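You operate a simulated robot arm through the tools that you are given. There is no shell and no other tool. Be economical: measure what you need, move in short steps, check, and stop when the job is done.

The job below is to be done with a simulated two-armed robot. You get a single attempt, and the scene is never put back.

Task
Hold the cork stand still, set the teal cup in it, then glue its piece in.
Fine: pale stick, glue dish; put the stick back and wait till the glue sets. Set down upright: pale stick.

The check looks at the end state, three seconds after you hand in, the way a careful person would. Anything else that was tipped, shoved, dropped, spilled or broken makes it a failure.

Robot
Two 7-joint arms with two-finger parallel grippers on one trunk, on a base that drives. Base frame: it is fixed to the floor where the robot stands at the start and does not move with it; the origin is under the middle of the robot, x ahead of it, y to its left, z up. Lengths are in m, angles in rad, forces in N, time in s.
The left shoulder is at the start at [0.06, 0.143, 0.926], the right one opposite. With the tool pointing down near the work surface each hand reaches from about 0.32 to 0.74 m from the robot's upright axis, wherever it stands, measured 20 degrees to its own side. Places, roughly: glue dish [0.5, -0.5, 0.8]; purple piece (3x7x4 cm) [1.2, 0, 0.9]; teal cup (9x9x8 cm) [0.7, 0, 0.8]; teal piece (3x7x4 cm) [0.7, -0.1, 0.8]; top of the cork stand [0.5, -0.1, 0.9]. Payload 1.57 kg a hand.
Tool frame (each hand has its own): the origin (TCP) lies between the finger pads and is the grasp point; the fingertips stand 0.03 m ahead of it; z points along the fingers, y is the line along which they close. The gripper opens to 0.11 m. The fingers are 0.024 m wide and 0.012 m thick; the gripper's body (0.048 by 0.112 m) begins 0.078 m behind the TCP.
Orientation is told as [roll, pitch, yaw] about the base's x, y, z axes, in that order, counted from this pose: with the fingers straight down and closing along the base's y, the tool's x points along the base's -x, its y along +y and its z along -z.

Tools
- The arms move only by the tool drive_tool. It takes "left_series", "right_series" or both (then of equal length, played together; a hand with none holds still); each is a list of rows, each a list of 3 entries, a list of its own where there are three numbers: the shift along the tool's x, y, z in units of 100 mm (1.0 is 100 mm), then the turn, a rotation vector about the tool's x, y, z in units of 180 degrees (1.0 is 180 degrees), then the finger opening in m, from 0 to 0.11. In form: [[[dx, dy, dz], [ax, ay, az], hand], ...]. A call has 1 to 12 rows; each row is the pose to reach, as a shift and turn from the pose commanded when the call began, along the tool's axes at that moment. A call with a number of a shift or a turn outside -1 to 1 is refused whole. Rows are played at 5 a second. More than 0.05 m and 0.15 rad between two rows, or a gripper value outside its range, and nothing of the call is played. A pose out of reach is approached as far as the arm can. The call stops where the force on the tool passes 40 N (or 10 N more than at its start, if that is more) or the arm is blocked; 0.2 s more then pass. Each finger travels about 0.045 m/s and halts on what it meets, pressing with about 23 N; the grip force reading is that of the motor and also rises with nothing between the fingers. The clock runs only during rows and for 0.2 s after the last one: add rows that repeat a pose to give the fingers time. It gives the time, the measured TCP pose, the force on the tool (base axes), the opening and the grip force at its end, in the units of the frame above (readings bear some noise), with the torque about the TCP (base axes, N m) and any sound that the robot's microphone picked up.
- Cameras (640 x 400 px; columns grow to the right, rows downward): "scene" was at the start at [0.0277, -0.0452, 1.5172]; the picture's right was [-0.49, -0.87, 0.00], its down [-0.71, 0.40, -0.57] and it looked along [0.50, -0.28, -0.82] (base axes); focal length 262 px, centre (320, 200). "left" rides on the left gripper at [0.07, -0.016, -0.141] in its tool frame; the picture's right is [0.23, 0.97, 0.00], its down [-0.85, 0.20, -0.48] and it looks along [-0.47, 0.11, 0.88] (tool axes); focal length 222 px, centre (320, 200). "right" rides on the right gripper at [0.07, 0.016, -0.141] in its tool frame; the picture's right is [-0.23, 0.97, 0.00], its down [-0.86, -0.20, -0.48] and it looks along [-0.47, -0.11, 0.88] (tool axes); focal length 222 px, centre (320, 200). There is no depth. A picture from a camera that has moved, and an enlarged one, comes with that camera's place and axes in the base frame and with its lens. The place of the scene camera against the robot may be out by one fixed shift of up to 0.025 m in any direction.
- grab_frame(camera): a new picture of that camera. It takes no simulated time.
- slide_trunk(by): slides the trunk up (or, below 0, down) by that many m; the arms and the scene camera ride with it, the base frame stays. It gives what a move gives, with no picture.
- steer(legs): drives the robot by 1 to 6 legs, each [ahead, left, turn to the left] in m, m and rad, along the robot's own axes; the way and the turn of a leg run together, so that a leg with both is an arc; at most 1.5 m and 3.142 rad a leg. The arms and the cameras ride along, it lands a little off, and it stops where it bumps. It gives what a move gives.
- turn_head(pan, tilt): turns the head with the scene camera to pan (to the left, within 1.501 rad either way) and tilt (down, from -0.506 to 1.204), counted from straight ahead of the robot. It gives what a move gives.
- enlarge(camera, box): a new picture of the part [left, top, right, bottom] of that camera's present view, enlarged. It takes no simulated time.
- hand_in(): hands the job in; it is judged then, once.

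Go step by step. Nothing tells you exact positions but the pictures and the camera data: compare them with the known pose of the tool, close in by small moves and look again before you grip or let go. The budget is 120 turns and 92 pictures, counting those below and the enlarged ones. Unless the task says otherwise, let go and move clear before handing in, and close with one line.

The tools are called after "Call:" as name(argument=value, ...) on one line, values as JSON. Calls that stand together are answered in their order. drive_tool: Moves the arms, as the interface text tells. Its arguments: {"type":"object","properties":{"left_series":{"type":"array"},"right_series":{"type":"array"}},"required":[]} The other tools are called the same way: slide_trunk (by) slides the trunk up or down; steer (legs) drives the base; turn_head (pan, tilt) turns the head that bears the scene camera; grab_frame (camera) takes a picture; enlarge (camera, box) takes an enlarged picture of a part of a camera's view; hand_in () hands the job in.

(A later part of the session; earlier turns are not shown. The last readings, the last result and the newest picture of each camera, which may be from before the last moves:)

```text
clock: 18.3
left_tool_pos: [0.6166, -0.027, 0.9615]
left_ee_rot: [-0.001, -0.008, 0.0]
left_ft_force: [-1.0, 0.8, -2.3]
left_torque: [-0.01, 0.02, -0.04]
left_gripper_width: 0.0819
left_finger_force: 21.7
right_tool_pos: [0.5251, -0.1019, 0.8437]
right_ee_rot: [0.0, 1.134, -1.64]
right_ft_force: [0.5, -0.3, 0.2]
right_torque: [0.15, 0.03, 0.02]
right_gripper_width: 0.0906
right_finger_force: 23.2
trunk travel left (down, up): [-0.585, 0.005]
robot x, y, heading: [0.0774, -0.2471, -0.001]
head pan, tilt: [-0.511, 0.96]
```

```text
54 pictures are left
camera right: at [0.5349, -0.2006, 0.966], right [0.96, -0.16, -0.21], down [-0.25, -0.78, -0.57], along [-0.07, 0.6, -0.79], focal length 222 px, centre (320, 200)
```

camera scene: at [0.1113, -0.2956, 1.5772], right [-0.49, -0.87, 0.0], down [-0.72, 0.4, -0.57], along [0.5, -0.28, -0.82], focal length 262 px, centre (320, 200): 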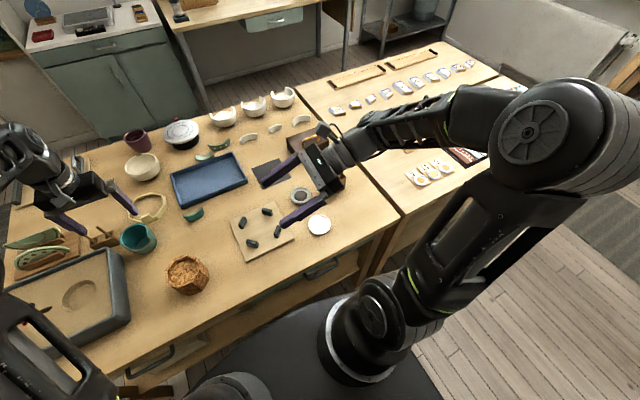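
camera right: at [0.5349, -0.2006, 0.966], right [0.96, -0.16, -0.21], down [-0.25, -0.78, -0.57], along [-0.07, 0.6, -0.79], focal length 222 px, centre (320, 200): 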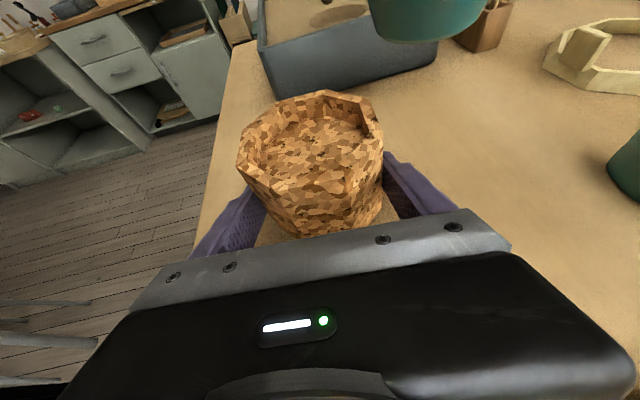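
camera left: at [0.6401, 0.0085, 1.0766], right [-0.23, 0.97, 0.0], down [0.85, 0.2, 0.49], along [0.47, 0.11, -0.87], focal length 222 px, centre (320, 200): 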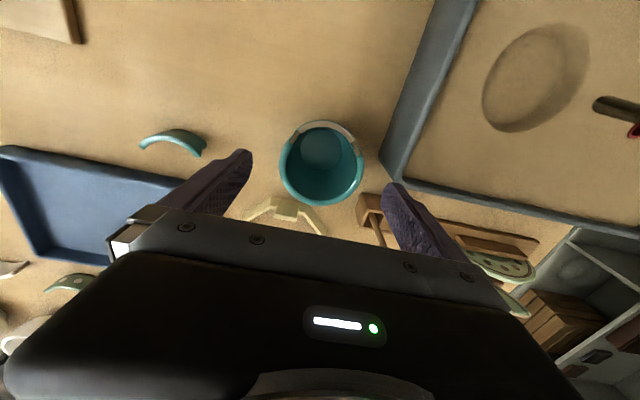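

The cup is carried steadily. Next I move it above the recess.

Call:
drive_tool(left_series=[[[0.3, -0.18, -0.05], [0, 0, 0], 0.065], [[0.6, -0.36, -0.05], [0, 0, 0], 0.065], [[0.895, -0.52, -0.05], [0, 0, 0], 0.065], [[0.895, -0.52, -0.05], [0, 0, 0], 0.065]])

Call:
grab_frame(camera="right")

Call:
grab_frame(camera="left")

Call:
enlarge(camera="scene", box=[120, 200, 280, 300])

```text
clock: 19.3
left_tool_pos: [0.5254, -0.0795, 0.9664]
left_ee_rot: [0.0, -0.009, 0.002]
left_ft_force: [0.4, -0.2, -1.9]
left_torque: [-0.03, 0.02, -0.02]
left_gripper_width: 0.0817
left_finger_force: 22.1
right_tool_pos: [0.5251, -0.1007, 0.8423]
right_ee_rot: [-0.001, 1.134, -1.639]
right_ft_force: [0.1, 0.4, -0.3]
right_torque: [-0.01, -0.03, 0.02]
right_gripper_width: 0.0903
right_finger_force: 23.2
trunk travel left (down, up): [-0.585, 0.005]
robot x, y, heading: [0.0856, -0.2529, 0.0]
head pan, tilt: [-0.511, 0.96]
```

```text
53 pictures are left
camera right: at [0.5355, -0.2003, 0.9659], right [0.96, -0.16, -0.21], down [-0.25, -0.78, -0.57], along [-0.07, 0.6, -0.79], focal length 222 px, centre (320, 200)
```

right: 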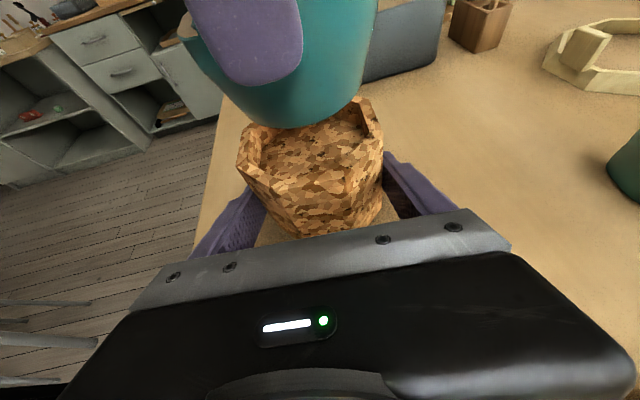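

```text
52 pictures are left
camera left: at [0.4555, -0.0969, 1.1082], right [-0.23, 0.97, 0.0], down [0.85, 0.2, 0.49], along [0.47, 0.11, -0.87], focal length 222 px, centre (320, 200)
```

left: 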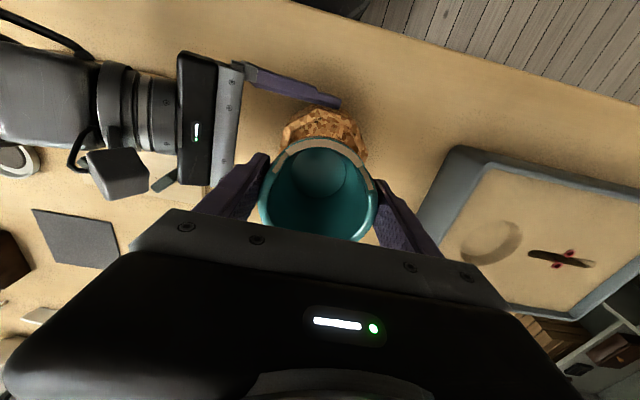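

```text
4.00 times, centred on (200, 250) of scene
camera zoom: at [0.1109, -0.2952, 1.5772], right [-0.49, -0.87, 0.0], down [-0.72, 0.4, -0.57], along [0.5, -0.28, -0.82], focal length 1049 px, centre (800, 0)
```

zoom: 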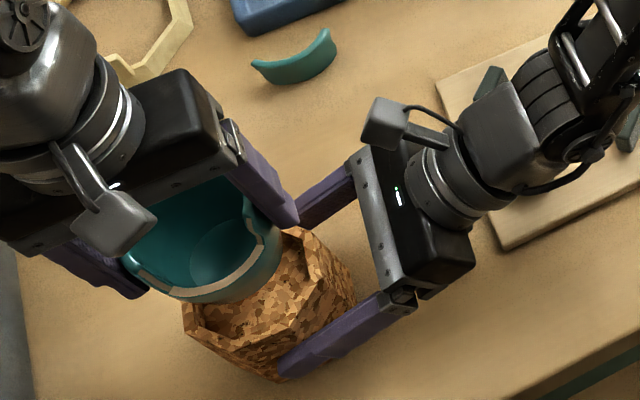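

The cup is over the recess, and the cork shows evenly around its axis. I lower it in with a small x correction, slowing near the floor.

Call:
drive_tool(left_series=[[[-0.015, 0, 0.15], [0, 0, 0], 0.065], [[-0.015, 0, 0.28], [0, 0, 0], 0.065], [[-0.015, 0, 0.38], [0, 0, 0], 0.065]])

Call:
grab_frame(camera="right")

Call:
enlarge(camera="scene", box=[120, 200, 280, 300])

```text
clock: 20.1
left_tool_pos: [0.5281, -0.079, 0.9279]
left_ee_rot: [0.002, -0.004, 0.002]
left_ft_force: [-9.4, 1.7, 2.9]
left_torque: [0.01, 0.27, -0.03]
left_gripper_width: 0.082
left_finger_force: 22.1
right_tool_pos: [0.5267, -0.1026, 0.8433]
right_ee_rot: [0.0, 1.132, -1.643]
right_ft_force: [8.5, -1.7, -0.7]
right_torque: [0.14, 0.39, -0.09]
right_gripper_width: 0.0903
right_finger_force: 23.3
trunk travel left (down, up): [-0.585, 0.005]
robot x, y, heading: [0.0838, -0.247, 0.003]
head pan, tilt: [-0.511, 0.96]
```

```text
50 pictures are left
camera right: at [0.5362, -0.2012, 0.9661], right [0.96, -0.17, -0.21], down [-0.26, -0.78, -0.57], along [-0.07, 0.6, -0.79], focal length 222 px, centre (320, 200)
```

right: 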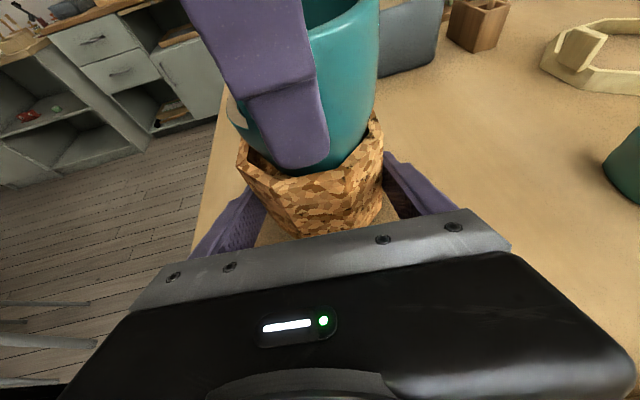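

```text
4.00 times, centred on (200, 250) of scene
camera zoom: at [0.1104, -0.2954, 1.5773], right [-0.49, -0.87, 0.0], down [-0.71, 0.4, -0.57], along [0.5, -0.28, -0.82], focal length 1049 px, centre (800, 0)
```

zoom: 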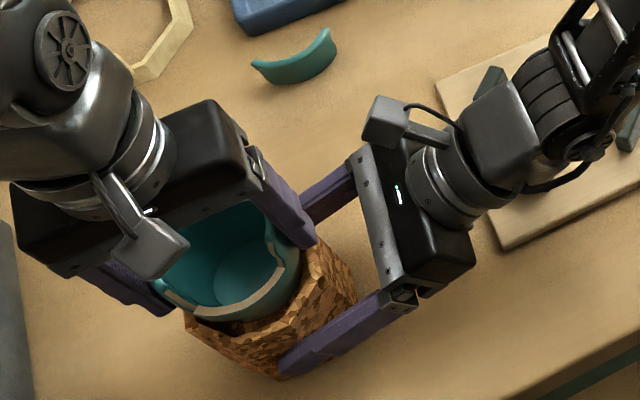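

A side force of 9 N shows the cup touching the +x wall of the recess. I lift it slightly and shift it 3–4 mm in -x.

Call:
drive_tool(left_series=[[[0.0, 0, -0.03], [0, 0, 0], 0.065], [[0.035, 0, -0.03], [0, 0, 0], 0.065], [[0.035, 0, -0.03], [0, 0, 0], 0.065]])

Call:
enlarge(camera="right", box=[200, 40, 456, 200])

```text
clock: 20.9
left_tool_pos: [0.5271, -0.0803, 0.9332]
left_ee_rot: [0.0, -0.013, 0.001]
left_ft_force: [0.3, 0.4, -2.0]
left_torque: [0.03, 0.0, 0.02]
left_gripper_width: 0.0819
left_finger_force: 21.4
right_tool_pos: [0.525, -0.1008, 0.843]
right_ee_rot: [0.0, 1.136, -1.64]
right_ft_force: [0.0, -1.8, -0.3]
right_torque: [0.02, -0.03, -0.03]
right_gripper_width: 0.0901
right_finger_force: 23.1
trunk travel left (down, up): [-0.585, 0.005]
robot x, y, heading: [0.083, -0.2514, 0.003]
head pan, tilt: [-0.511, 0.96]
```

```text
2.50 times, centred on (328, 120) of right
camera zoom: at [0.5346, -0.2001, 0.9659], right [0.97, -0.16, -0.21], down [-0.25, -0.78, -0.57], along [-0.07, 0.61, -0.79], focal length 555 px, centre (300, 400)
```

zoom: 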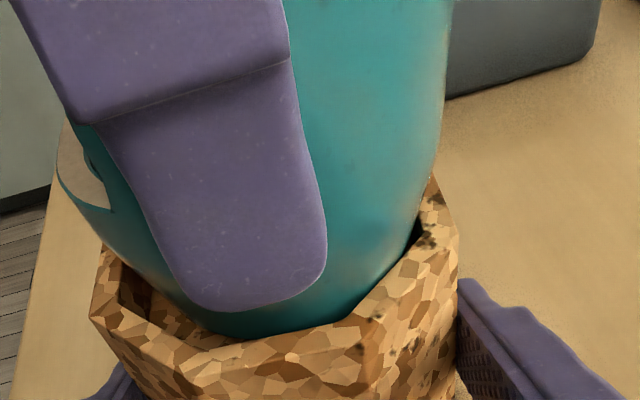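

The force is gone. I continue down in small steps with another millimetre of -x.

Call:
drive_tool(left_series=[[[0.01, 0, 0.03], [0, 0, 0], 0.065], [[0.01, 0, 0.06], [0, 0, 0], 0.065], [[0.01, 0, 0.08], [0, 0, 0], 0.065]])

```text
clock: 21.7
left_tool_pos: [0.5259, -0.0801, 0.9244]
left_ee_rot: [0.0, -0.009, 0.003]
left_ft_force: [-1.7, 1.1, -0.7]
left_torque: [0.07, 0.06, 0.0]
left_gripper_width: 0.0816
left_finger_force: 22.1
right_tool_pos: [0.5242, -0.0999, 0.8425]
right_ee_rot: [-0.001, 1.136, -1.64]
right_ft_force: [0.5, 0.5, -0.1]
right_torque: [0.06, 0.05, -0.01]
right_gripper_width: 0.0902
right_finger_force: 23.3
trunk travel left (down, up): [-0.585, 0.005]
robot x, y, heading: [0.0794, -0.2467, -0.002]
head pan, tilt: [-0.511, 0.96]
```

Call:
drive_tool(left_series=[[[0.01, 0.005, 0.02], [0, 0, 0], 0.065], [[0.01, 0.005, 0.035], [0, 0, 0], 0.065], [[0.01, 0.005, 0.05], [0, 0, 0], 0.065]])

Call:
enlarge(camera="right", box=[200, 40, 456, 200])

```text
clock: 22.5
left_tool_pos: [0.5255, -0.0801, 0.9195]
left_ee_rot: [0.001, -0.013, 0.002]
left_ft_force: [1.4, 3.1, 14.8]
left_torque: [0.21, -0.06, 0.02]
left_gripper_width: 0.0816
left_finger_force: 22.4
right_tool_pos: [0.5256, -0.1006, 0.8438]
right_ee_rot: [0.002, 1.134, -1.638]
right_ft_force: [2.6, -0.5, -2.8]
right_torque: [-0.17, -0.36, -0.12]
right_gripper_width: 0.0903
right_finger_force: 22.7
trunk travel left (down, up): [-0.585, 0.005]
robot x, y, heading: [0.087, -0.25, 0.006]
head pan, tilt: [-0.511, 0.96]
```

```text
2.50 times, centred on (328, 120) of right
camera zoom: at [0.5353, -0.2006, 0.966], right [0.96, -0.16, -0.21], down [-0.25, -0.78, -0.57], along [-0.07, 0.6, -0.79], focal length 555 px, centre (300, 400)
```

zoom: 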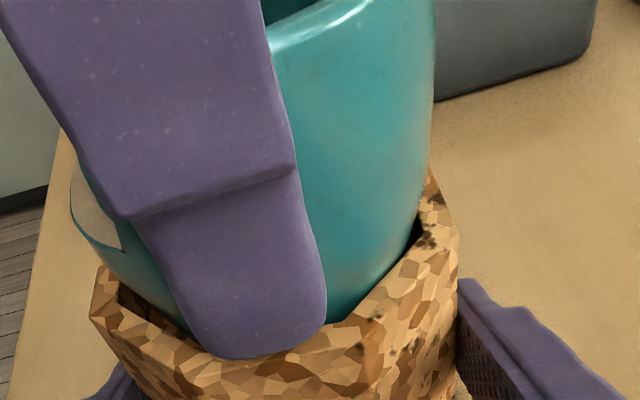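

The 15 N vertical contact comes at the expected height, so the cup is seated. I relieve the load, open a little, and raise the left hand clear.

Call:
drive_tool(left_series=[[[0, 0, -0.01], [0, 0, 0], 0.065], [[0, 0, -0.01], [0, 0, 0], 0.09], [[0, 0, -0.01], [0, 0, 0], 0.1], [[0, 0, -0.01], [0, 0, 0], 0.1], [[0, 0, -0.3], [0, 0, 0], 0.1], [[0, 0, -0.7], [0, 0, 0], 0.1], [[0, 0, -0.98], [0, 0, 0], 0.1]])

Call:
grab_frame(camera="left")

Call:
enlarge(camera="right", box=[200, 20, 456, 180])

```text
clock: 24.1
left_tool_pos: [0.5203, -0.0781, 1.0175]
left_ee_rot: [-0.001, -0.01, 0.0]
left_ft_force: [0.4, 0.6, 0.2]
left_torque: [-0.01, -0.01, -0.04]
left_gripper_width: 0.0999
left_finger_force: 0.0
right_tool_pos: [0.5257, -0.1004, 0.843]
right_ee_rot: [0.002, 1.135, -1.64]
right_ft_force: [-2.3, -1.6, 0.5]
right_torque: [-0.13, -0.04, -0.08]
right_gripper_width: 0.0906
right_finger_force: 23.2
trunk travel left (down, up): [-0.585, 0.005]
robot x, y, heading: [0.0805, -0.2501, -0.001]
head pan, tilt: [-0.511, 0.96]
```

```text
46 pictures are left
camera left: at [0.4516, -0.096, 1.1597], right [-0.23, 0.97, 0.0], down [0.85, 0.2, 0.49], along [0.47, 0.11, -0.87], focal length 222 px, centre (320, 200)
```

left: 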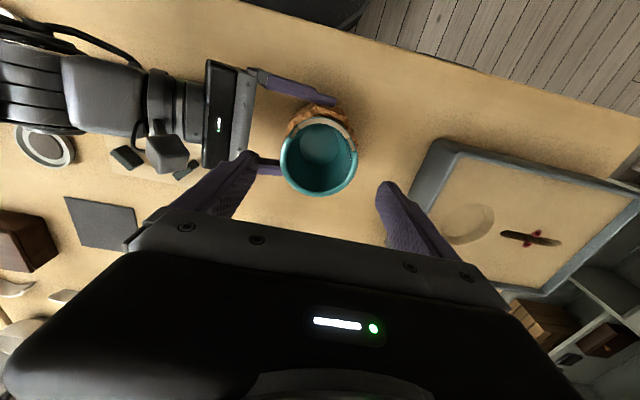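

```text
2.50 times, centred on (328, 100) of right
camera zoom: at [0.5351, -0.2005, 0.966], right [0.96, -0.16, -0.21], down [-0.25, -0.78, -0.57], along [-0.07, 0.6, -0.79], focal length 555 px, centre (300, 450)
```

zoom: 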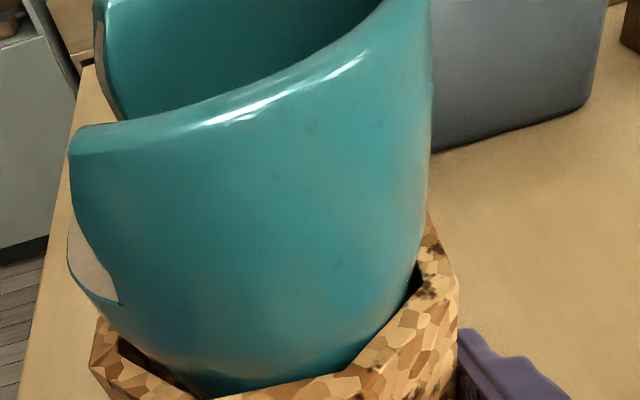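

The cup is seated in the stand. I open the right hand and back it out along its fingers.

Call:
drive_tool(right_series=[[[0, 0, 0], [0, 0, 0], 0.1], [[0, 0, 0], [0, 0, 0], 0.11], [[0, 0, 0], [0, 0, 0], 0.11], [[0, 0, -0.25], [0, 0, 0], 0.11], [[0, 0, -0.6], [0, 0, 0], 0.11], [[0, 0, -1.0], [0, 0, 0], 0.11]])

Call:
drive_tool(right_series=[[[0.2, 0, -0.2], [0, -0.0451, 0], 0.11], [[0.4, 0, -0.4], [0, -0.0903, 0], 0.11], [[0.6, 0, -0.6], [0, -0.1354, 0], 0.11], [[0.8, 0, -0.8], [0, -0.1806, 0], 0.11], [[0.9, 0, -1.0], [0, -0.2257, 0], 0.11], [[0.9, 0, -1.0], [0, -0.2708, 0], 0.11], [[0.9, 0, -1.0], [0, -0.316, 0], 0.11], [[0.9, 0, -1.0], [0, -0.3611, 0], 0.11]])

Call:
grab_frame(camera="right")

Call:
grab_frame(camera="scene")

```text
clock: 25.5
left_tool_pos: [0.5211, -0.0803, 1.0181]
left_ee_rot: [-0.001, -0.008, -0.001]
left_ft_force: [-0.4, -0.2, -0.3]
left_torque: [0.03, -0.04, -0.03]
left_gripper_width: 0.0997
left_finger_force: 0.1
right_tool_pos: [0.5165, -0.1908, 0.884]
right_ee_rot: [0.001, 1.134, -1.641]
right_ft_force: [0.1, 0.8, -0.2]
right_torque: [-0.01, -0.01, -0.01]
right_gripper_width: 0.1099
right_finger_force: 0.1
trunk travel left (down, up): [-0.585, 0.005]
robot x, y, heading: [0.0809, -0.2533, 0.005]
head pan, tilt: [-0.511, 0.96]
```

```text
clock: 27.3
left_tool_pos: [0.5216, -0.0795, 1.0166]
left_ee_rot: [-0.002, -0.008, -0.002]
left_ft_force: [0.0, -0.6, 0.1]
left_torque: [0.03, -0.03, 0.0]
left_gripper_width: 0.1
left_finger_force: 0.1
right_tool_pos: [0.5166, -0.2439, 1.0085]
right_ee_rot: [0.0, -0.003, -1.642]
right_ft_force: [-1.1, 0.1, -0.3]
right_torque: [-0.01, -0.04, -0.01]
right_gripper_width: 0.1098
right_finger_force: 0.1
trunk travel left (down, up): [-0.585, 0.005]
robot x, y, heading: [0.0814, -0.2512, 0.004]
head pan, tilt: [-0.511, 0.96]
```

```text
44 pictures are left
camera right: at [0.5376, -0.1737, 1.1508], right [0.96, -0.29, 0.0], down [-0.26, -0.84, 0.48], along [-0.14, -0.46, -0.88], focal length 222 px, centre (320, 200)
```

right: 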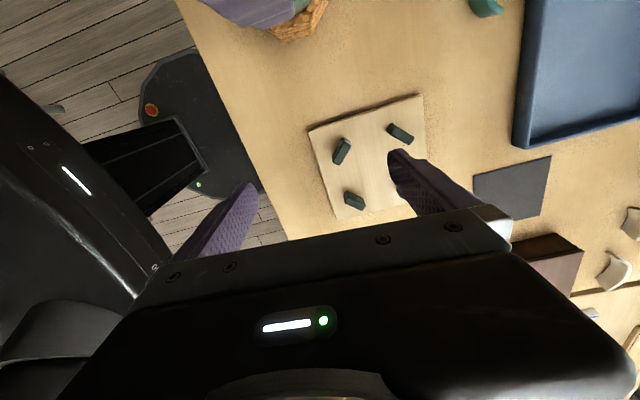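

```text
43 pictures are left
camera scene: at [0.1106, -0.2942, 1.5772], right [-0.49, -0.87, 0.0], down [-0.71, 0.4, -0.57], along [0.5, -0.28, -0.82], focal length 262 px, centre (320, 200)
```

scene: 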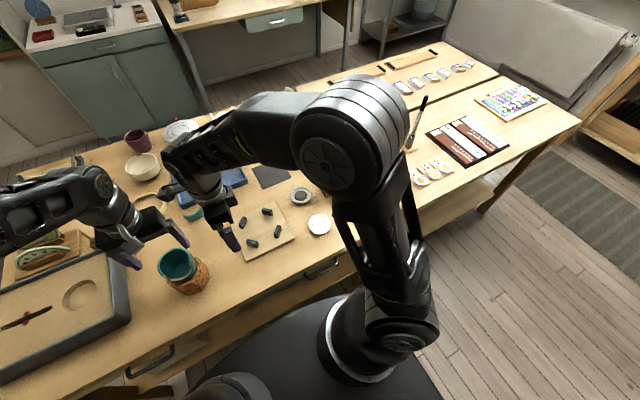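

The right hand is free and pointing down. I move it toward the stick holder, with its camera facing that way.

Call:
drive_tool(right_series=[[[-0.33, 0.13, -0.1], [0, 0, 0], 0.11], [[-0.66, 0.26, -0.2], [0, 0, 0], 0.11], [[-0.98, 0.38, -0.3], [0, 0, 0], 0.11]])

Call:
drive_tool(right_series=[[[-0.33, 0.13, -0.1], [0, 0, 0], 0.11], [[-0.66, 0.26, -0.2], [0, 0, 0], 0.11], [[-0.98, 0.38, -0.3], [0, 0, 0], 0.11]])

Call:
grab_frame(camera="right")

```text
clock: 28.1
left_tool_pos: [0.5211, -0.0803, 1.0171]
left_ee_rot: [-0.001, -0.008, 0.001]
left_ft_force: [0.0, 0.8, 0.0]
left_torque: [0.02, 0.04, 0.03]
left_gripper_width: 0.1003
left_finger_force: 0.1
right_tool_pos: [0.5499, -0.3433, 1.039]
right_ee_rot: [0.0, 0.0, -1.638]
right_ft_force: [-0.1, -0.1, 0.1]
right_torque: [0.02, -0.01, 0.01]
right_gripper_width: 0.11
right_finger_force: 0.1
trunk travel left (down, up): [-0.585, 0.005]
robot x, y, heading: [0.0788, -0.2494, -0.002]
head pan, tilt: [-0.511, 0.96]
```

```text
clock: 28.9
left_tool_pos: [0.5215, -0.08, 1.0174]
left_ee_rot: [0.001, -0.009, 0.001]
left_ft_force: [-0.7, 0.0, -0.2]
left_torque: [0.0, -0.02, 0.03]
left_gripper_width: 0.1002
left_finger_force: 0.1
right_tool_pos: [0.5801, -0.4458, 1.0732]
right_ee_rot: [0.001, 0.001, -1.639]
right_ft_force: [-0.4, -0.8, -0.9]
right_torque: [0.04, 0.01, 0.0]
right_gripper_width: 0.11
right_finger_force: 0.1
trunk travel left (down, up): [-0.585, 0.005]
robot x, y, heading: [0.0848, -0.2483, 0.003]
head pan, tilt: [-0.511, 0.96]
```

```text
42 pictures are left
camera right: at [0.6006, -0.3763, 1.2146], right [0.96, -0.29, 0.0], down [-0.26, -0.84, 0.48], along [-0.14, -0.46, -0.88], focal length 222 px, centre (320, 200)
```

right: 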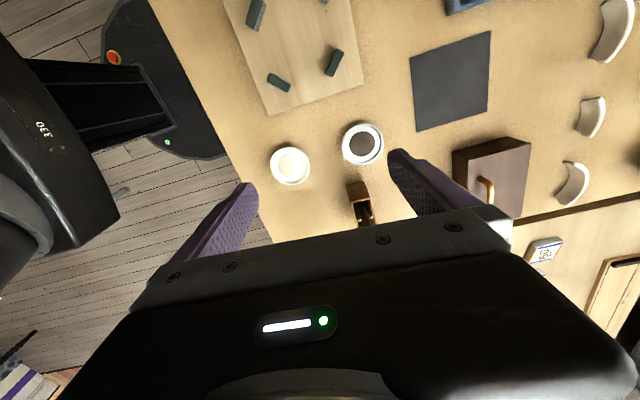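

The pale glue dish comes out at about (0.504, -0.498). The holder is partly hidden, so I go 10 cm further.

Call:
drive_tool(right_series=[[[-0.33, 0.0, 0], [0, 0, 0], 0.11], [[-0.66, 0.0, 0], [0, 0, 0], 0.11], [[-0.98, 0.0, 0], [0, 0, 0], 0.11]])

Call:
grab_frame(camera="right")

Call:
enlarge(camera="right", box=[270, 60, 430, 220])

```text
clock: 29.7
left_tool_pos: [0.5218, -0.0802, 1.0189]
left_ee_rot: [-0.002, -0.01, 0.0]
left_ft_force: [-0.6, -0.5, 0.9]
left_torque: [0.02, -0.02, -0.01]
left_gripper_width: 0.1
left_finger_force: 0.1
right_tool_pos: [0.5666, -0.5411, 1.0689]
right_ee_rot: [0.0, -0.001, -1.639]
right_ft_force: [0.1, -0.6, -0.6]
right_torque: [0.04, -0.02, -0.01]
right_gripper_width: 0.11
right_finger_force: 0.0
trunk travel left (down, up): [-0.585, 0.005]
robot x, y, heading: [0.081, -0.2507, 0.002]
head pan, tilt: [-0.511, 0.96]
```

```text
41 pictures are left
camera right: at [0.5881, -0.4722, 1.2119], right [0.96, -0.29, 0.0], down [-0.26, -0.84, 0.48], along [-0.14, -0.46, -0.88], focal length 222 px, centre (320, 200)
```

right: 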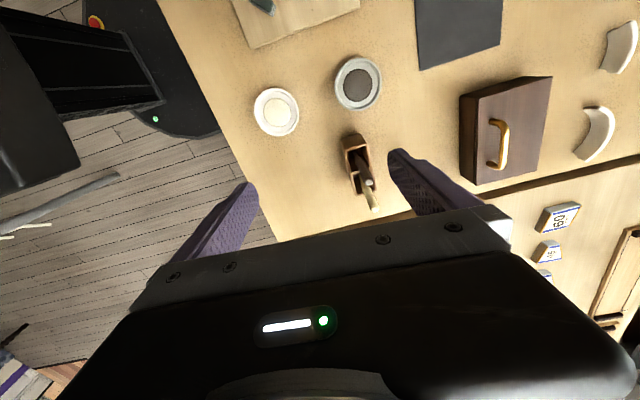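

```text
2.50 times, centred on (350, 140) of right
camera zoom: at [0.5881, -0.4722, 1.2119], right [0.96, -0.29, 0.0], down [-0.26, -0.84, 0.48], along [-0.14, -0.46, -0.88], focal length 555 px, centre (245, 350)
```

zoom: 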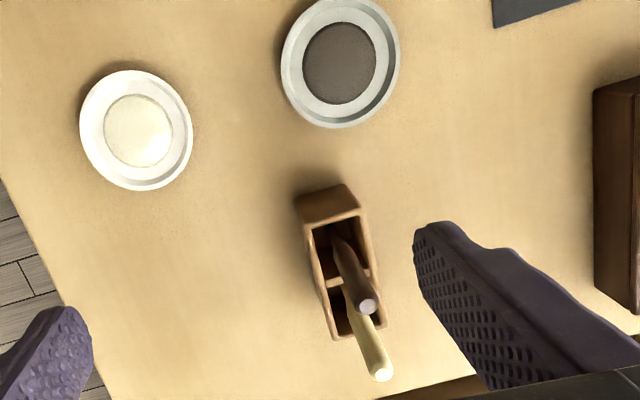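

Both sticks stand in the holder, and the pale one's top is at about (0.613, -0.64, 0.95). I move closer for another viewpoint before gripping.

Call:
drive_tool(right_series=[[[-0.28, 0.25, 0.0], [0, 0, -0.011], 0.08], [[-0.567, 0.47, 0.0], [0, 0, -0.022], 0.05], [[-0.567, 0.47, 0.0], [0, 0, -0.022], 0.05]])

Call:
enlarge(camera="right", box=[230, 80, 430, 240])

```text
clock: 30.5
left_tool_pos: [0.522, -0.0805, 1.0182]
left_ee_rot: [0.0, -0.008, 0.0]
left_ft_force: [-0.8, -0.4, 0.1]
left_torque: [-0.03, 0.0, 0.02]
left_gripper_width: 0.1
left_finger_force: 0.0
right_tool_pos: [0.6142, -0.5987, 1.0717]
right_ee_rot: [0.0, 0.0, -1.57]
right_ft_force: [-0.7, 0.4, -0.1]
right_torque: [-0.02, 0.03, -0.01]
right_gripper_width: 0.0498
right_finger_force: 0.1
trunk travel left (down, up): [-0.585, 0.005]
robot x, y, heading: [0.0827, -0.2538, 0.005]
head pan, tilt: [-0.511, 0.96]
```

```text
2.50 times, centred on (330, 160) of right
camera zoom: at [0.6306, -0.5293, 1.213], right [0.97, -0.23, 0.0], down [-0.2, -0.86, 0.48], along [-0.11, -0.47, -0.88], focal length 555 px, centre (295, 300)
```

zoom: 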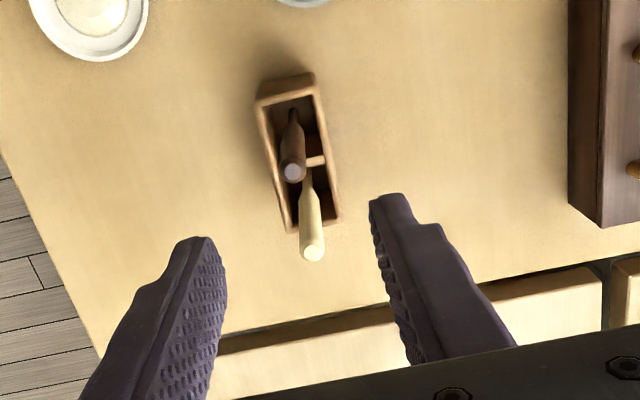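

The pale stick's top triangulates to (0.613, -0.645, 0.951), with the holder's top edge at about z 0.866. I move over it and descend with the fingers straddling it in x.

Call:
drive_tool(right_series=[[[-0.23, 0, 0], [0, 0, 0], 0.05], [[-0.46, -0.01, 0], [0, 0, 0], 0.05], [[-0.46, -0.01, 0.4], [0, 0, 0], 0.05], [[-0.46, -0.01, 0.8], [0, 0, 0], 0.05], [[-0.46, -0.01, 1.0], [0, 0, 0], 0.05]])

Call:
drive_tool(right_series=[[[0, 0, 0.3], [0, 0, 0], 0.05], [[0, 0, 0.61], [0, 0, 0], 0.05], [[0, 0, 0.61], [0, 0, 0], 0.05]])

Call:
enlarge(camera="right", box=[230, 80, 430, 240])

```text
clock: 31.7
left_tool_pos: [0.5218, -0.0805, 1.018]
left_ee_rot: [0.0, -0.009, -0.002]
left_ft_force: [0.4, -0.3, -1.2]
left_torque: [0.03, 0.0, -0.01]
left_gripper_width: 0.1
left_finger_force: 0.0
right_tool_pos: [0.6111, -0.6474, 0.9717]
right_ee_rot: [0.0, -0.001, -1.572]
right_ft_force: [-0.3, 0.4, -0.1]
right_torque: [-0.02, 0.0, -0.02]
right_gripper_width: 0.0498
right_finger_force: 0.1
trunk travel left (down, up): [-0.585, 0.005]
robot x, y, heading: [0.0831, -0.2506, 0.0]
head pan, tilt: [-0.511, 0.96]
```

```text
clock: 32.5
left_tool_pos: [0.5214, -0.0804, 1.0187]
left_ee_rot: [0.0, -0.01, 0.001]
left_ft_force: [-0.1, -0.3, 0.3]
left_torque: [0.04, 0.02, 0.0]
left_gripper_width: 0.1001
left_finger_force: 0.1
right_tool_pos: [0.6111, -0.6473, 0.9112]
right_ee_rot: [-0.001, 0.0, -1.57]
right_ft_force: [-0.1, -0.3, -0.4]
right_torque: [0.03, -0.01, 0.01]
right_gripper_width: 0.0501
right_finger_force: 0.1
trunk travel left (down, up): [-0.585, 0.005]
robot x, y, heading: [0.0832, -0.2487, 0.005]
head pan, tilt: [-0.511, 0.96]
```

```text
2.50 times, centred on (330, 160) of right
camera zoom: at [0.6273, -0.5764, 1.0521], right [0.97, -0.23, 0.0], down [-0.2, -0.86, 0.48], along [-0.11, -0.47, -0.88], focal length 555 px, centre (295, 300)
```

zoom: 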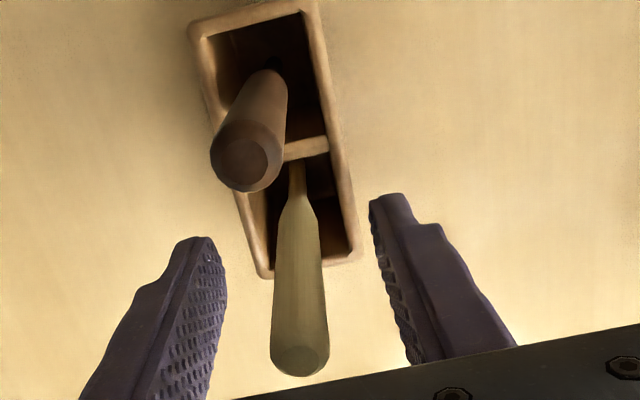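

The stick is between the fingers and leans slightly. I shift a few millimetres to centre on it, then close.

Call:
drive_tool(right_series=[[[0.06, 0.015, 0], [0, 0, 0], 0.05], [[0.06, 0.015, 0], [0, 0, 0], 0.03], [[0.06, 0.015, 0], [0, 0, 0], 0.01], [[0.06, 0.015, 0], [0, 0, 0], 0.005], [[0.06, 0.015, 0], [0, 0, 0], 0.005], [[0.06, 0.015, 0], [0, 0, 0], 0.005]])

Call:
drive_tool(right_series=[[[0, 0, -0.2], [0, 0, 0], 0.005], [[0, 0, -0.6], [0, 0, 0], 0.005], [[0, 0, -1.0], [0, 0, 0], 0.005]])

Call:
grab_frame(camera="right")

Call:
grab_frame(camera="scene")

```text
clock: 33.9
left_tool_pos: [0.5218, -0.0795, 1.018]
left_ee_rot: [-0.002, -0.007, 0.0]
left_ft_force: [-0.2, -1.3, 1.0]
left_torque: [0.01, 0.01, 0.0]
left_gripper_width: 0.1
left_finger_force: 0.0
right_tool_pos: [0.613, -0.6405, 0.9092]
right_ee_rot: [-0.001, 0.0, -1.57]
right_ft_force: [-0.4, -1.2, -0.2]
right_torque: [0.04, -0.01, 0.0]
right_gripper_width: 0.0112
right_finger_force: 22.7
trunk travel left (down, up): [-0.585, 0.005]
robot x, y, heading: [0.0799, -0.2493, -0.003]
head pan, tilt: [-0.511, 0.96]
```

```text
clock: 34.7
left_tool_pos: [0.5226, -0.0805, 1.0176]
left_ee_rot: [-0.001, -0.011, 0.002]
left_ft_force: [-0.2, -0.7, 0.2]
left_torque: [0.0, 0.0, 0.03]
left_gripper_width: 0.0999
left_finger_force: 0.0
right_tool_pos: [0.6128, -0.6389, 1.007]
right_ee_rot: [-0.002, 0.001, -1.57]
right_ft_force: [0.3, -0.1, 0.1]
right_torque: [0.0, -0.03, -0.01]
right_gripper_width: 0.0111
right_finger_force: 23.4
trunk travel left (down, up): [-0.585, 0.005]
robot x, y, heading: [0.0827, -0.2491, 0.002]
head pan, tilt: [-0.511, 0.96]
```

```text
37 pictures are left
camera right: at [0.6292, -0.5698, 1.1489], right [0.97, -0.23, 0.0], down [-0.2, -0.86, 0.48], along [-0.11, -0.47, -0.88], focal length 222 px, centre (320, 200)
```

right: 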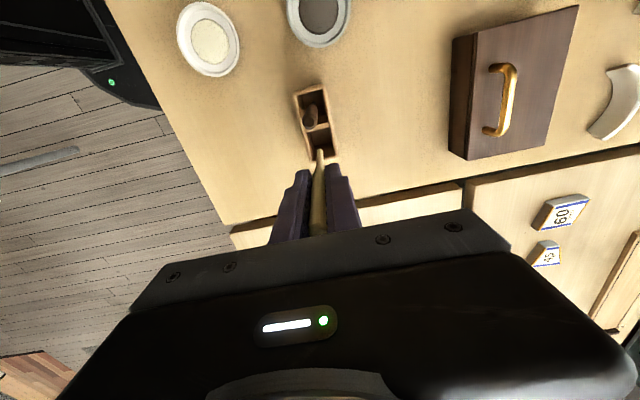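

```text
36 pictures are left
camera scene: at [0.11, -0.2951, 1.5772], right [-0.49, -0.87, 0.0], down [-0.71, 0.4, -0.57], along [0.5, -0.28, -0.82], focal length 262 px, centre (320, 200)
```

scene: 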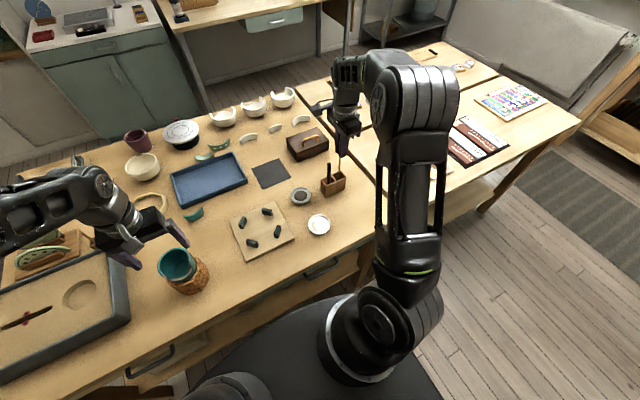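

The stick is out of the holder at width 0.011. I check where its tip is, and also the numbered cards on the next table.

Call:
enlarge(camera="scene", box=[300, 100, 380, 200])

Call:
enlarge(camera="right", box=[260, 60, 388, 240])

Call:
enlarge(camera="scene", box=[390, 40, 580, 190])

```text
4.00 times, centred on (340, 150) of scene
camera zoom: at [0.11, -0.2951, 1.5772], right [-0.49, -0.87, 0.0], down [-0.71, 0.4, -0.57], along [0.5, -0.28, -0.82], focal length 1049 px, centre (240, 400)
```

zoom: 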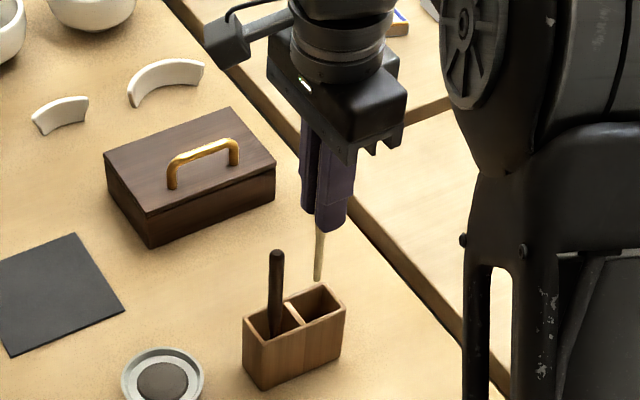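

```text
2.22 times, centred on (324, 150) of right
camera zoom: at [0.6292, -0.5698, 1.1489], right [0.97, -0.23, 0.0], down [-0.2, -0.86, 0.48], along [-0.11, -0.47, -0.88], focal length 494 px, centre (311, 311)
```

zoom: 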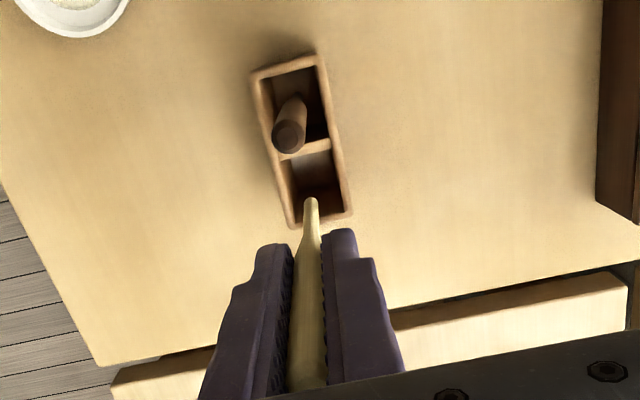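

```text
2.67 times, centred on (485, 115) of scene
camera zoom: at [0.11, -0.2951, 1.5772], right [-0.49, -0.87, 0.0], down [-0.71, 0.4, -0.57], along [0.5, -0.28, -0.82], focal length 700 px, centre (-120, 427)
```

zoom: 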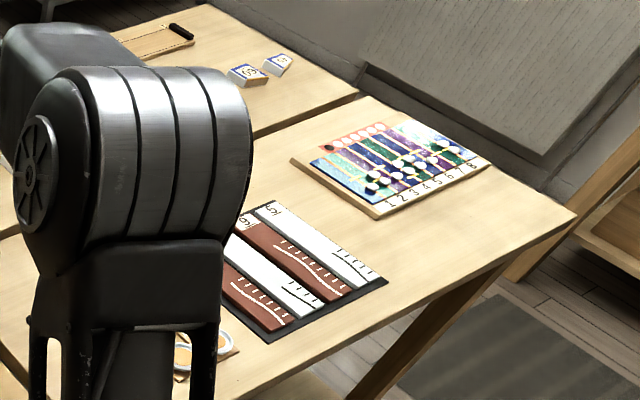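

The tip hangs 0.107 m straight below the TCP. I carry the stick to the pale glue dish at (0.5045, -0.4985), swinging clear of the dark stick.

Call:
drive_tool(right_series=[[[0, -0.4, 0], [0, 0, 0], 0.005], [[0.2, -0.7, 0], [0, 0, 0], 0.005], [[0.5, -0.9, 0], [0, 0, 0], 0.005], [[0.9, -0.99, 0], [0, 0, 0], 0.005]])

Call:
drive_tool(right_series=[[[0.25, -0.09, 0.2], [0, 0, 0], 0.005], [[0.505, -0.09, 0.4], [0, 0, 0], 0.005], [[0.505, -0.09, 0.6], [0, 0, 0], 0.005]])

Call:
enlarge(camera="right", box=[240, 80, 400, 240])

Call:
enlarge(camera="scene", box=[270, 170, 370, 250])

```text
clock: 35.7
left_tool_pos: [0.5208, -0.0791, 1.0175]
left_ee_rot: [-0.002, -0.009, 0.002]
left_ft_force: [-0.6, -0.2, 1.1]
left_torque: [-0.01, -0.01, 0.01]
left_gripper_width: 0.1001
left_finger_force: 0.0
right_tool_pos: [0.5184, -0.5491, 1.0099]
right_ee_rot: [0.0, 0.0, -1.572]
right_ft_force: [0.2, 0.4, 0.3]
right_torque: [-0.04, 0.01, 0.0]
right_gripper_width: 0.0116
right_finger_force: 23.0
trunk travel left (down, up): [-0.585, 0.005]
robot x, y, heading: [0.0848, -0.2489, 0.0]
head pan, tilt: [-0.511, 0.96]
```

```text
clock: 36.5
left_tool_pos: [0.5211, -0.0811, 1.0176]
left_ee_rot: [0.001, -0.01, 0.001]
left_ft_force: [0.1, -0.6, 0.0]
left_torque: [0.0, 0.01, 0.02]
left_gripper_width: 0.0998
left_finger_force: 0.1
right_tool_pos: [0.51, -0.5003, 0.9494]
right_ee_rot: [0.001, -0.001, -1.571]
right_ft_force: [1.0, -0.2, -0.4]
right_torque: [0.0, 0.01, 0.01]
right_gripper_width: 0.0116
right_finger_force: 22.6
trunk travel left (down, up): [-0.585, 0.005]
robot x, y, heading: [0.0839, -0.2569, -0.002]
head pan, tilt: [-0.511, 0.96]
```

```text
2.50 times, centred on (320, 160) of right
camera zoom: at [0.5265, -0.4306, 1.091], right [0.97, -0.23, 0.0], down [-0.2, -0.86, 0.48], along [-0.11, -0.47, -0.88], focal length 555 px, centre (320, 300)
```

zoom: 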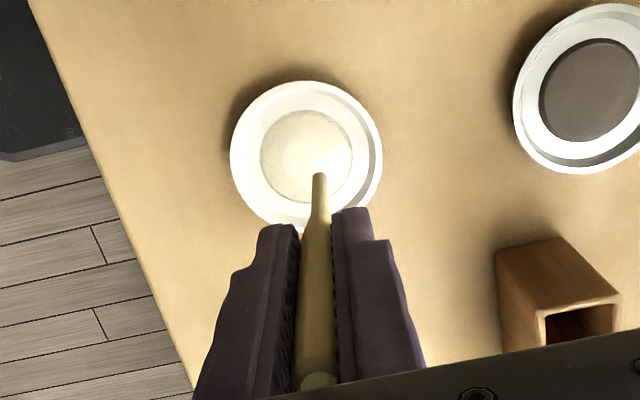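

```text
5.00 times, centred on (320, 210) of scene
camera zoom: at [0.1107, -0.2955, 1.5772], right [-0.49, -0.87, 0.0], down [-0.71, 0.4, -0.57], along [0.5, -0.28, -0.82], focal length 1312 px, centre (320, 150)
```

zoom: 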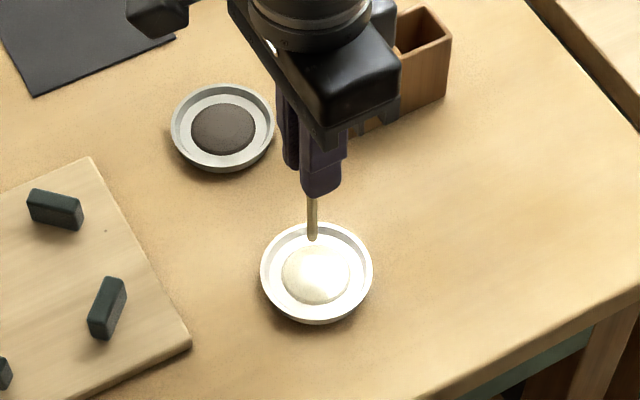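

The tip is about 6 mm off in x, so I correct that and dip slowly into the pale glue.

Call:
drive_tool(right_series=[[[0.01, -0.06, 0], [0, 0, 0], 0.005], [[0.01, -0.06, 0.16], [0, 0, 0], 0.005], [[0.01, -0.06, 0.26], [0, 0, 0], 0.005], [[0.01, -0.06, 0.32], [0, 0, 0], 0.005], [[0.01, -0.06, 0.34], [0, 0, 0], 0.005], [[0.01, -0.06, 0.34], [0, 0, 0], 0.005]])

Call:
enlarge(camera="scene", box=[295, 195, 345, 235])

```text
clock: 37.9
left_tool_pos: [0.5221, -0.0792, 1.0191]
left_ee_rot: [0.0, -0.01, 0.0]
left_ft_force: [1.1, 0.6, -0.7]
left_torque: [0.0, -0.02, 0.0]
left_gripper_width: 0.1
left_finger_force: 0.0
right_tool_pos: [0.5021, -0.4988, 0.9167]
right_ee_rot: [0.002, -0.002, -1.57]
right_ft_force: [0.5, -2.2, 17.0]
right_torque: [-0.2, -0.4, -0.01]
right_gripper_width: 0.0116
right_finger_force: 23.0
trunk travel left (down, up): [-0.585, 0.005]
robot x, y, heading: [0.0875, -0.2526, 0.001]
head pan, tilt: [-0.511, 0.96]
```

```text
10.00 times, centred on (320, 215) of scene
camera zoom: at [0.1091, -0.2947, 1.5775], right [-0.49, -0.87, 0.0], down [-0.71, 0.4, -0.57], along [0.5, -0.28, -0.82], focal length 2624 px, centre (320, 50)
```

zoom: 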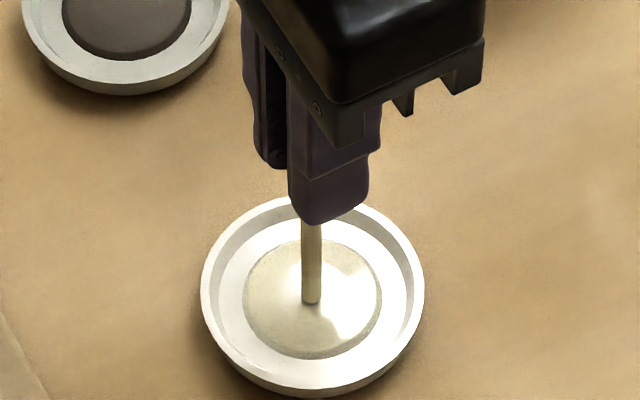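

The tip touched the dish floor with 17 N, so it is coated. I lift out, and measure the gap from the left camera while that hand is still over the cup.

Call:
drive_tool(right_series=[[[0, 0, -0.2], [0, 0, 0], 0.005], [[0, 0, -0.6], [0, 0, 0], 0.005], [[0, 0, -1.0], [0, 0, 0], 0.005]])

Call:
enlarge(camera="left", box=[264, 95, 376, 205])

Call:
enlarge(camera="right", box=[270, 120, 370, 240])

```text
clock: 38.7
left_tool_pos: [0.5209, -0.0794, 1.0189]
left_ee_rot: [0.0, -0.009, 0.003]
left_ft_force: [0.2, 0.9, -0.4]
left_torque: [-0.02, -0.01, -0.02]
left_gripper_width: 0.0999
left_finger_force: 0.1
right_tool_pos: [0.4996, -0.4979, 1.0145]
right_ee_rot: [0.0, 0.0, -1.57]
right_ft_force: [-0.4, 0.3, 0.6]
right_torque: [0.02, 0.03, -0.02]
right_gripper_width: 0.0113
right_finger_force: 23.3
trunk travel left (down, up): [-0.585, 0.005]
robot x, y, heading: [0.0822, -0.2497, -0.0]
head pan, tilt: [-0.511, 0.96]
```

```text
3.64 times, centred on (320, 150) of left
camera zoom: at [0.4514, -0.0959, 1.1596], right [-0.23, 0.97, 0.0], down [0.85, 0.2, 0.49], along [0.47, 0.11, -0.87], focal length 808 px, centre (320, 382)
```

zoom: 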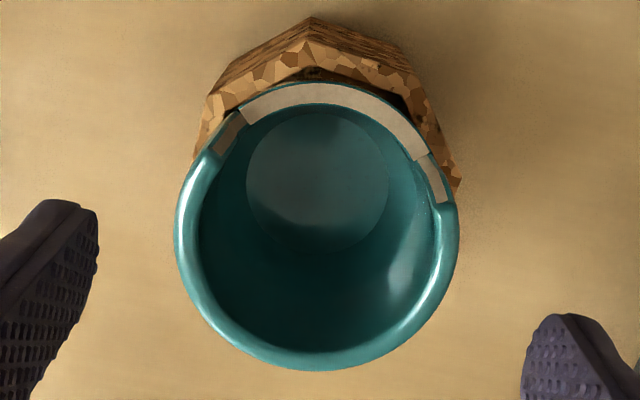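

```text
3.33 times, centred on (320, 180) of right
camera zoom: at [0.5166, -0.4267, 1.1553], right [0.97, -0.23, 0.0], down [-0.2, -0.85, 0.48], along [-0.11, -0.47, -0.88], focal length 740 px, centre (320, 267)
```

zoom: 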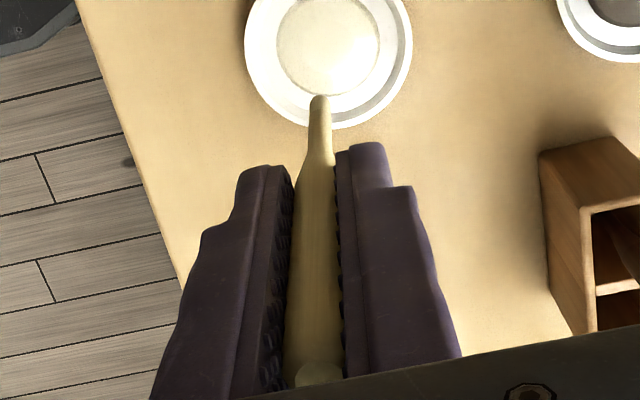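

The gap's faces are mapped: the ledge at z≈0.90 runs from (0.5035, -0.108) through (0.490, -0.083) to (0.5025, -0.053), with sides rising to about 0.93. I clear the left hand to the side and bring the stick over.

Call:
drive_tool(left_series=[[[0, 0.33, 0], [0, 0, 0], 0.1], [[0, 0.66, 0], [0, 0, 0], 0.1], [[0, 1.0, 0], [0, 0, 0], 0.1]], right_series=[[[0.33, 0, -0.3], [0, 0, 0], 0.005], [[0.66, 0, -0.6], [0, 0, 0], 0.005], [[1.0, 0, -0.6], [0, 0, 0], 0.005]])

Call:
drive_tool(left_series=[[[0, 0.33, 0], [0, 0, 0], 0.1], [[0, 0.66, 0], [0, 0, 0], 0.1], [[0, 1.0, 0], [0, 0, 0], 0.1]], right_series=[[[0.33, 0, 0], [0, 0, 0], 0.005], [[0.66, 0, 0], [0, 0, 0], 0.005], [[1.0, 0, 0], [0, 0, 0], 0.005]])

Call:
drive_tool(left_series=[[[0, 0.33, 0], [0, 0, 0], 0.1], [[0, 0.66, 0], [0, 0, 0], 0.1], [[0, 0.7, 0], [0, 0, 0], 0.1]], right_series=[[[0.33, 0, 0], [0, 0, 0], 0.005], [[0.66, 0, 0], [0, 0, 0], 0.005], [[1.0, 0, 0], [0, 0, 0], 0.005]])

Call:
drive_tool(right_series=[[[0.33, 0, 0], [0, 0, 0], 0.005], [[0.66, -0.05, 0], [0, 0, 0], 0.005], [[0.95, -0.1, 0], [0, 0, 0], 0.005]])

Call:
grab_frame(camera="right")

Call:
enlarge(camera="scene", box=[130, 190, 240, 300])

```text
clock: 39.5
left_tool_pos: [0.5199, 0.0217, 1.0157]
left_ee_rot: [-0.001, -0.008, -0.001]
left_ft_force: [0.0, 0.7, 0.1]
left_torque: [0.0, -0.02, 0.02]
left_gripper_width: 0.0997
left_finger_force: 0.1
right_tool_pos: [0.4988, -0.3971, 1.0743]
right_ee_rot: [0.0, 0.0, -1.57]
right_ft_force: [-0.1, 1.2, -0.9]
right_torque: [-0.04, 0.0, -0.02]
right_gripper_width: 0.0111
right_finger_force: 23.3
trunk travel left (down, up): [-0.585, 0.005]
robot x, y, heading: [0.0847, -0.2503, -0.001]
head pan, tilt: [-0.511, 0.96]
```

```text
clock: 40.3
left_tool_pos: [0.5199, 0.1204, 1.0163]
left_ee_rot: [-0.001, -0.009, 0.0]
left_ft_force: [0.3, 0.0, 0.2]
left_torque: [-0.04, -0.01, 0.03]
left_gripper_width: 0.0998
left_finger_force: 0.0
right_tool_pos: [0.4982, -0.2985, 1.0752]
right_ee_rot: [-0.002, -0.001, -1.571]
right_ft_force: [0.2, 0.7, -0.2]
right_torque: [-0.03, -0.02, 0.05]
right_gripper_width: 0.0113
right_finger_force: 23.1
trunk travel left (down, up): [-0.585, 0.005]
robot x, y, heading: [0.0815, -0.2511, 0.003]
head pan, tilt: [-0.511, 0.96]
```

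```text
clock: 41.1
left_tool_pos: [0.5229, 0.1918, 1.0161]
left_ee_rot: [-0.003, -0.009, 0.001]
left_ft_force: [-0.1, 1.1, 0.1]
left_torque: [0.0, -0.02, 0.01]
left_gripper_width: 0.1001
left_finger_force: 0.0
right_tool_pos: [0.5001, -0.2008, 1.0724]
right_ee_rot: [0.0, 0.0, -1.572]
right_ft_force: [-0.8, -0.2, -1.2]
right_torque: [-0.02, 0.04, -0.03]
right_gripper_width: 0.011
right_finger_force: 22.9
trunk travel left (down, up): [-0.585, 0.005]
robot x, y, heading: [0.0797, -0.2501, -0.0]
head pan, tilt: [-0.511, 0.96]
```

```text
clock: 41.9
left_tool_pos: [0.5242, 0.1901, 1.0179]
left_ee_rot: [-0.002, -0.007, 0.0]
left_ft_force: [-0.5, -0.7, -0.4]
left_torque: [-0.04, 0.02, -0.01]
left_gripper_width: 0.1002
left_finger_force: 0.1
right_tool_pos: [0.4922, -0.1039, 1.0755]
right_ee_rot: [-0.003, -0.004, -1.571]
right_ft_force: [-0.7, -0.5, -0.3]
right_torque: [-0.04, 0.01, 0.01]
right_gripper_width: 0.0113
right_finger_force: 23.0
trunk travel left (down, up): [-0.585, 0.005]
robot x, y, heading: [0.0832, -0.2534, -0.005]
head pan, tilt: [-0.511, 0.96]
```

```text
27 pictures are left
camera right: at [0.5087, -0.0327, 1.2168], right [0.97, -0.23, 0.0], down [-0.2, -0.85, 0.48], along [-0.11, -0.47, -0.88], focal length 222 px, centre (320, 200)
```

right: 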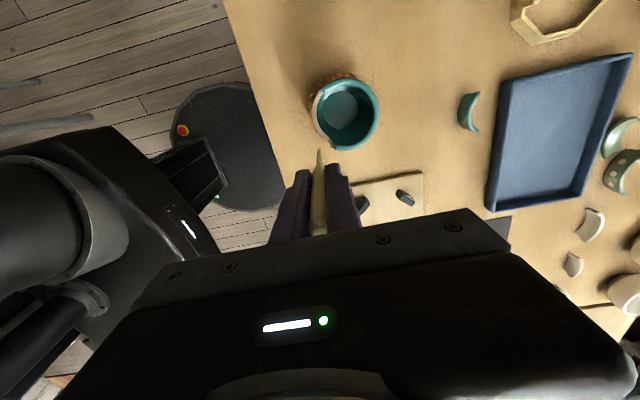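

```text
3.64 times, centred on (185, 245) of scene
camera zoom: at [0.1106, -0.2939, 1.5772], right [-0.49, -0.87, 0.0], down [-0.71, 0.4, -0.57], along [0.5, -0.28, -0.82], focal length 954 px, centre (811, 36)
```

zoom: 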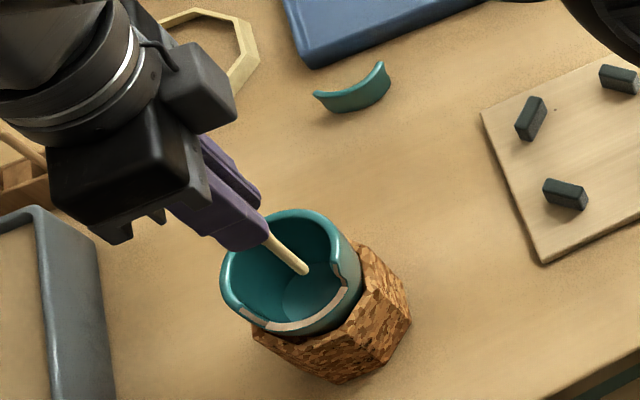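

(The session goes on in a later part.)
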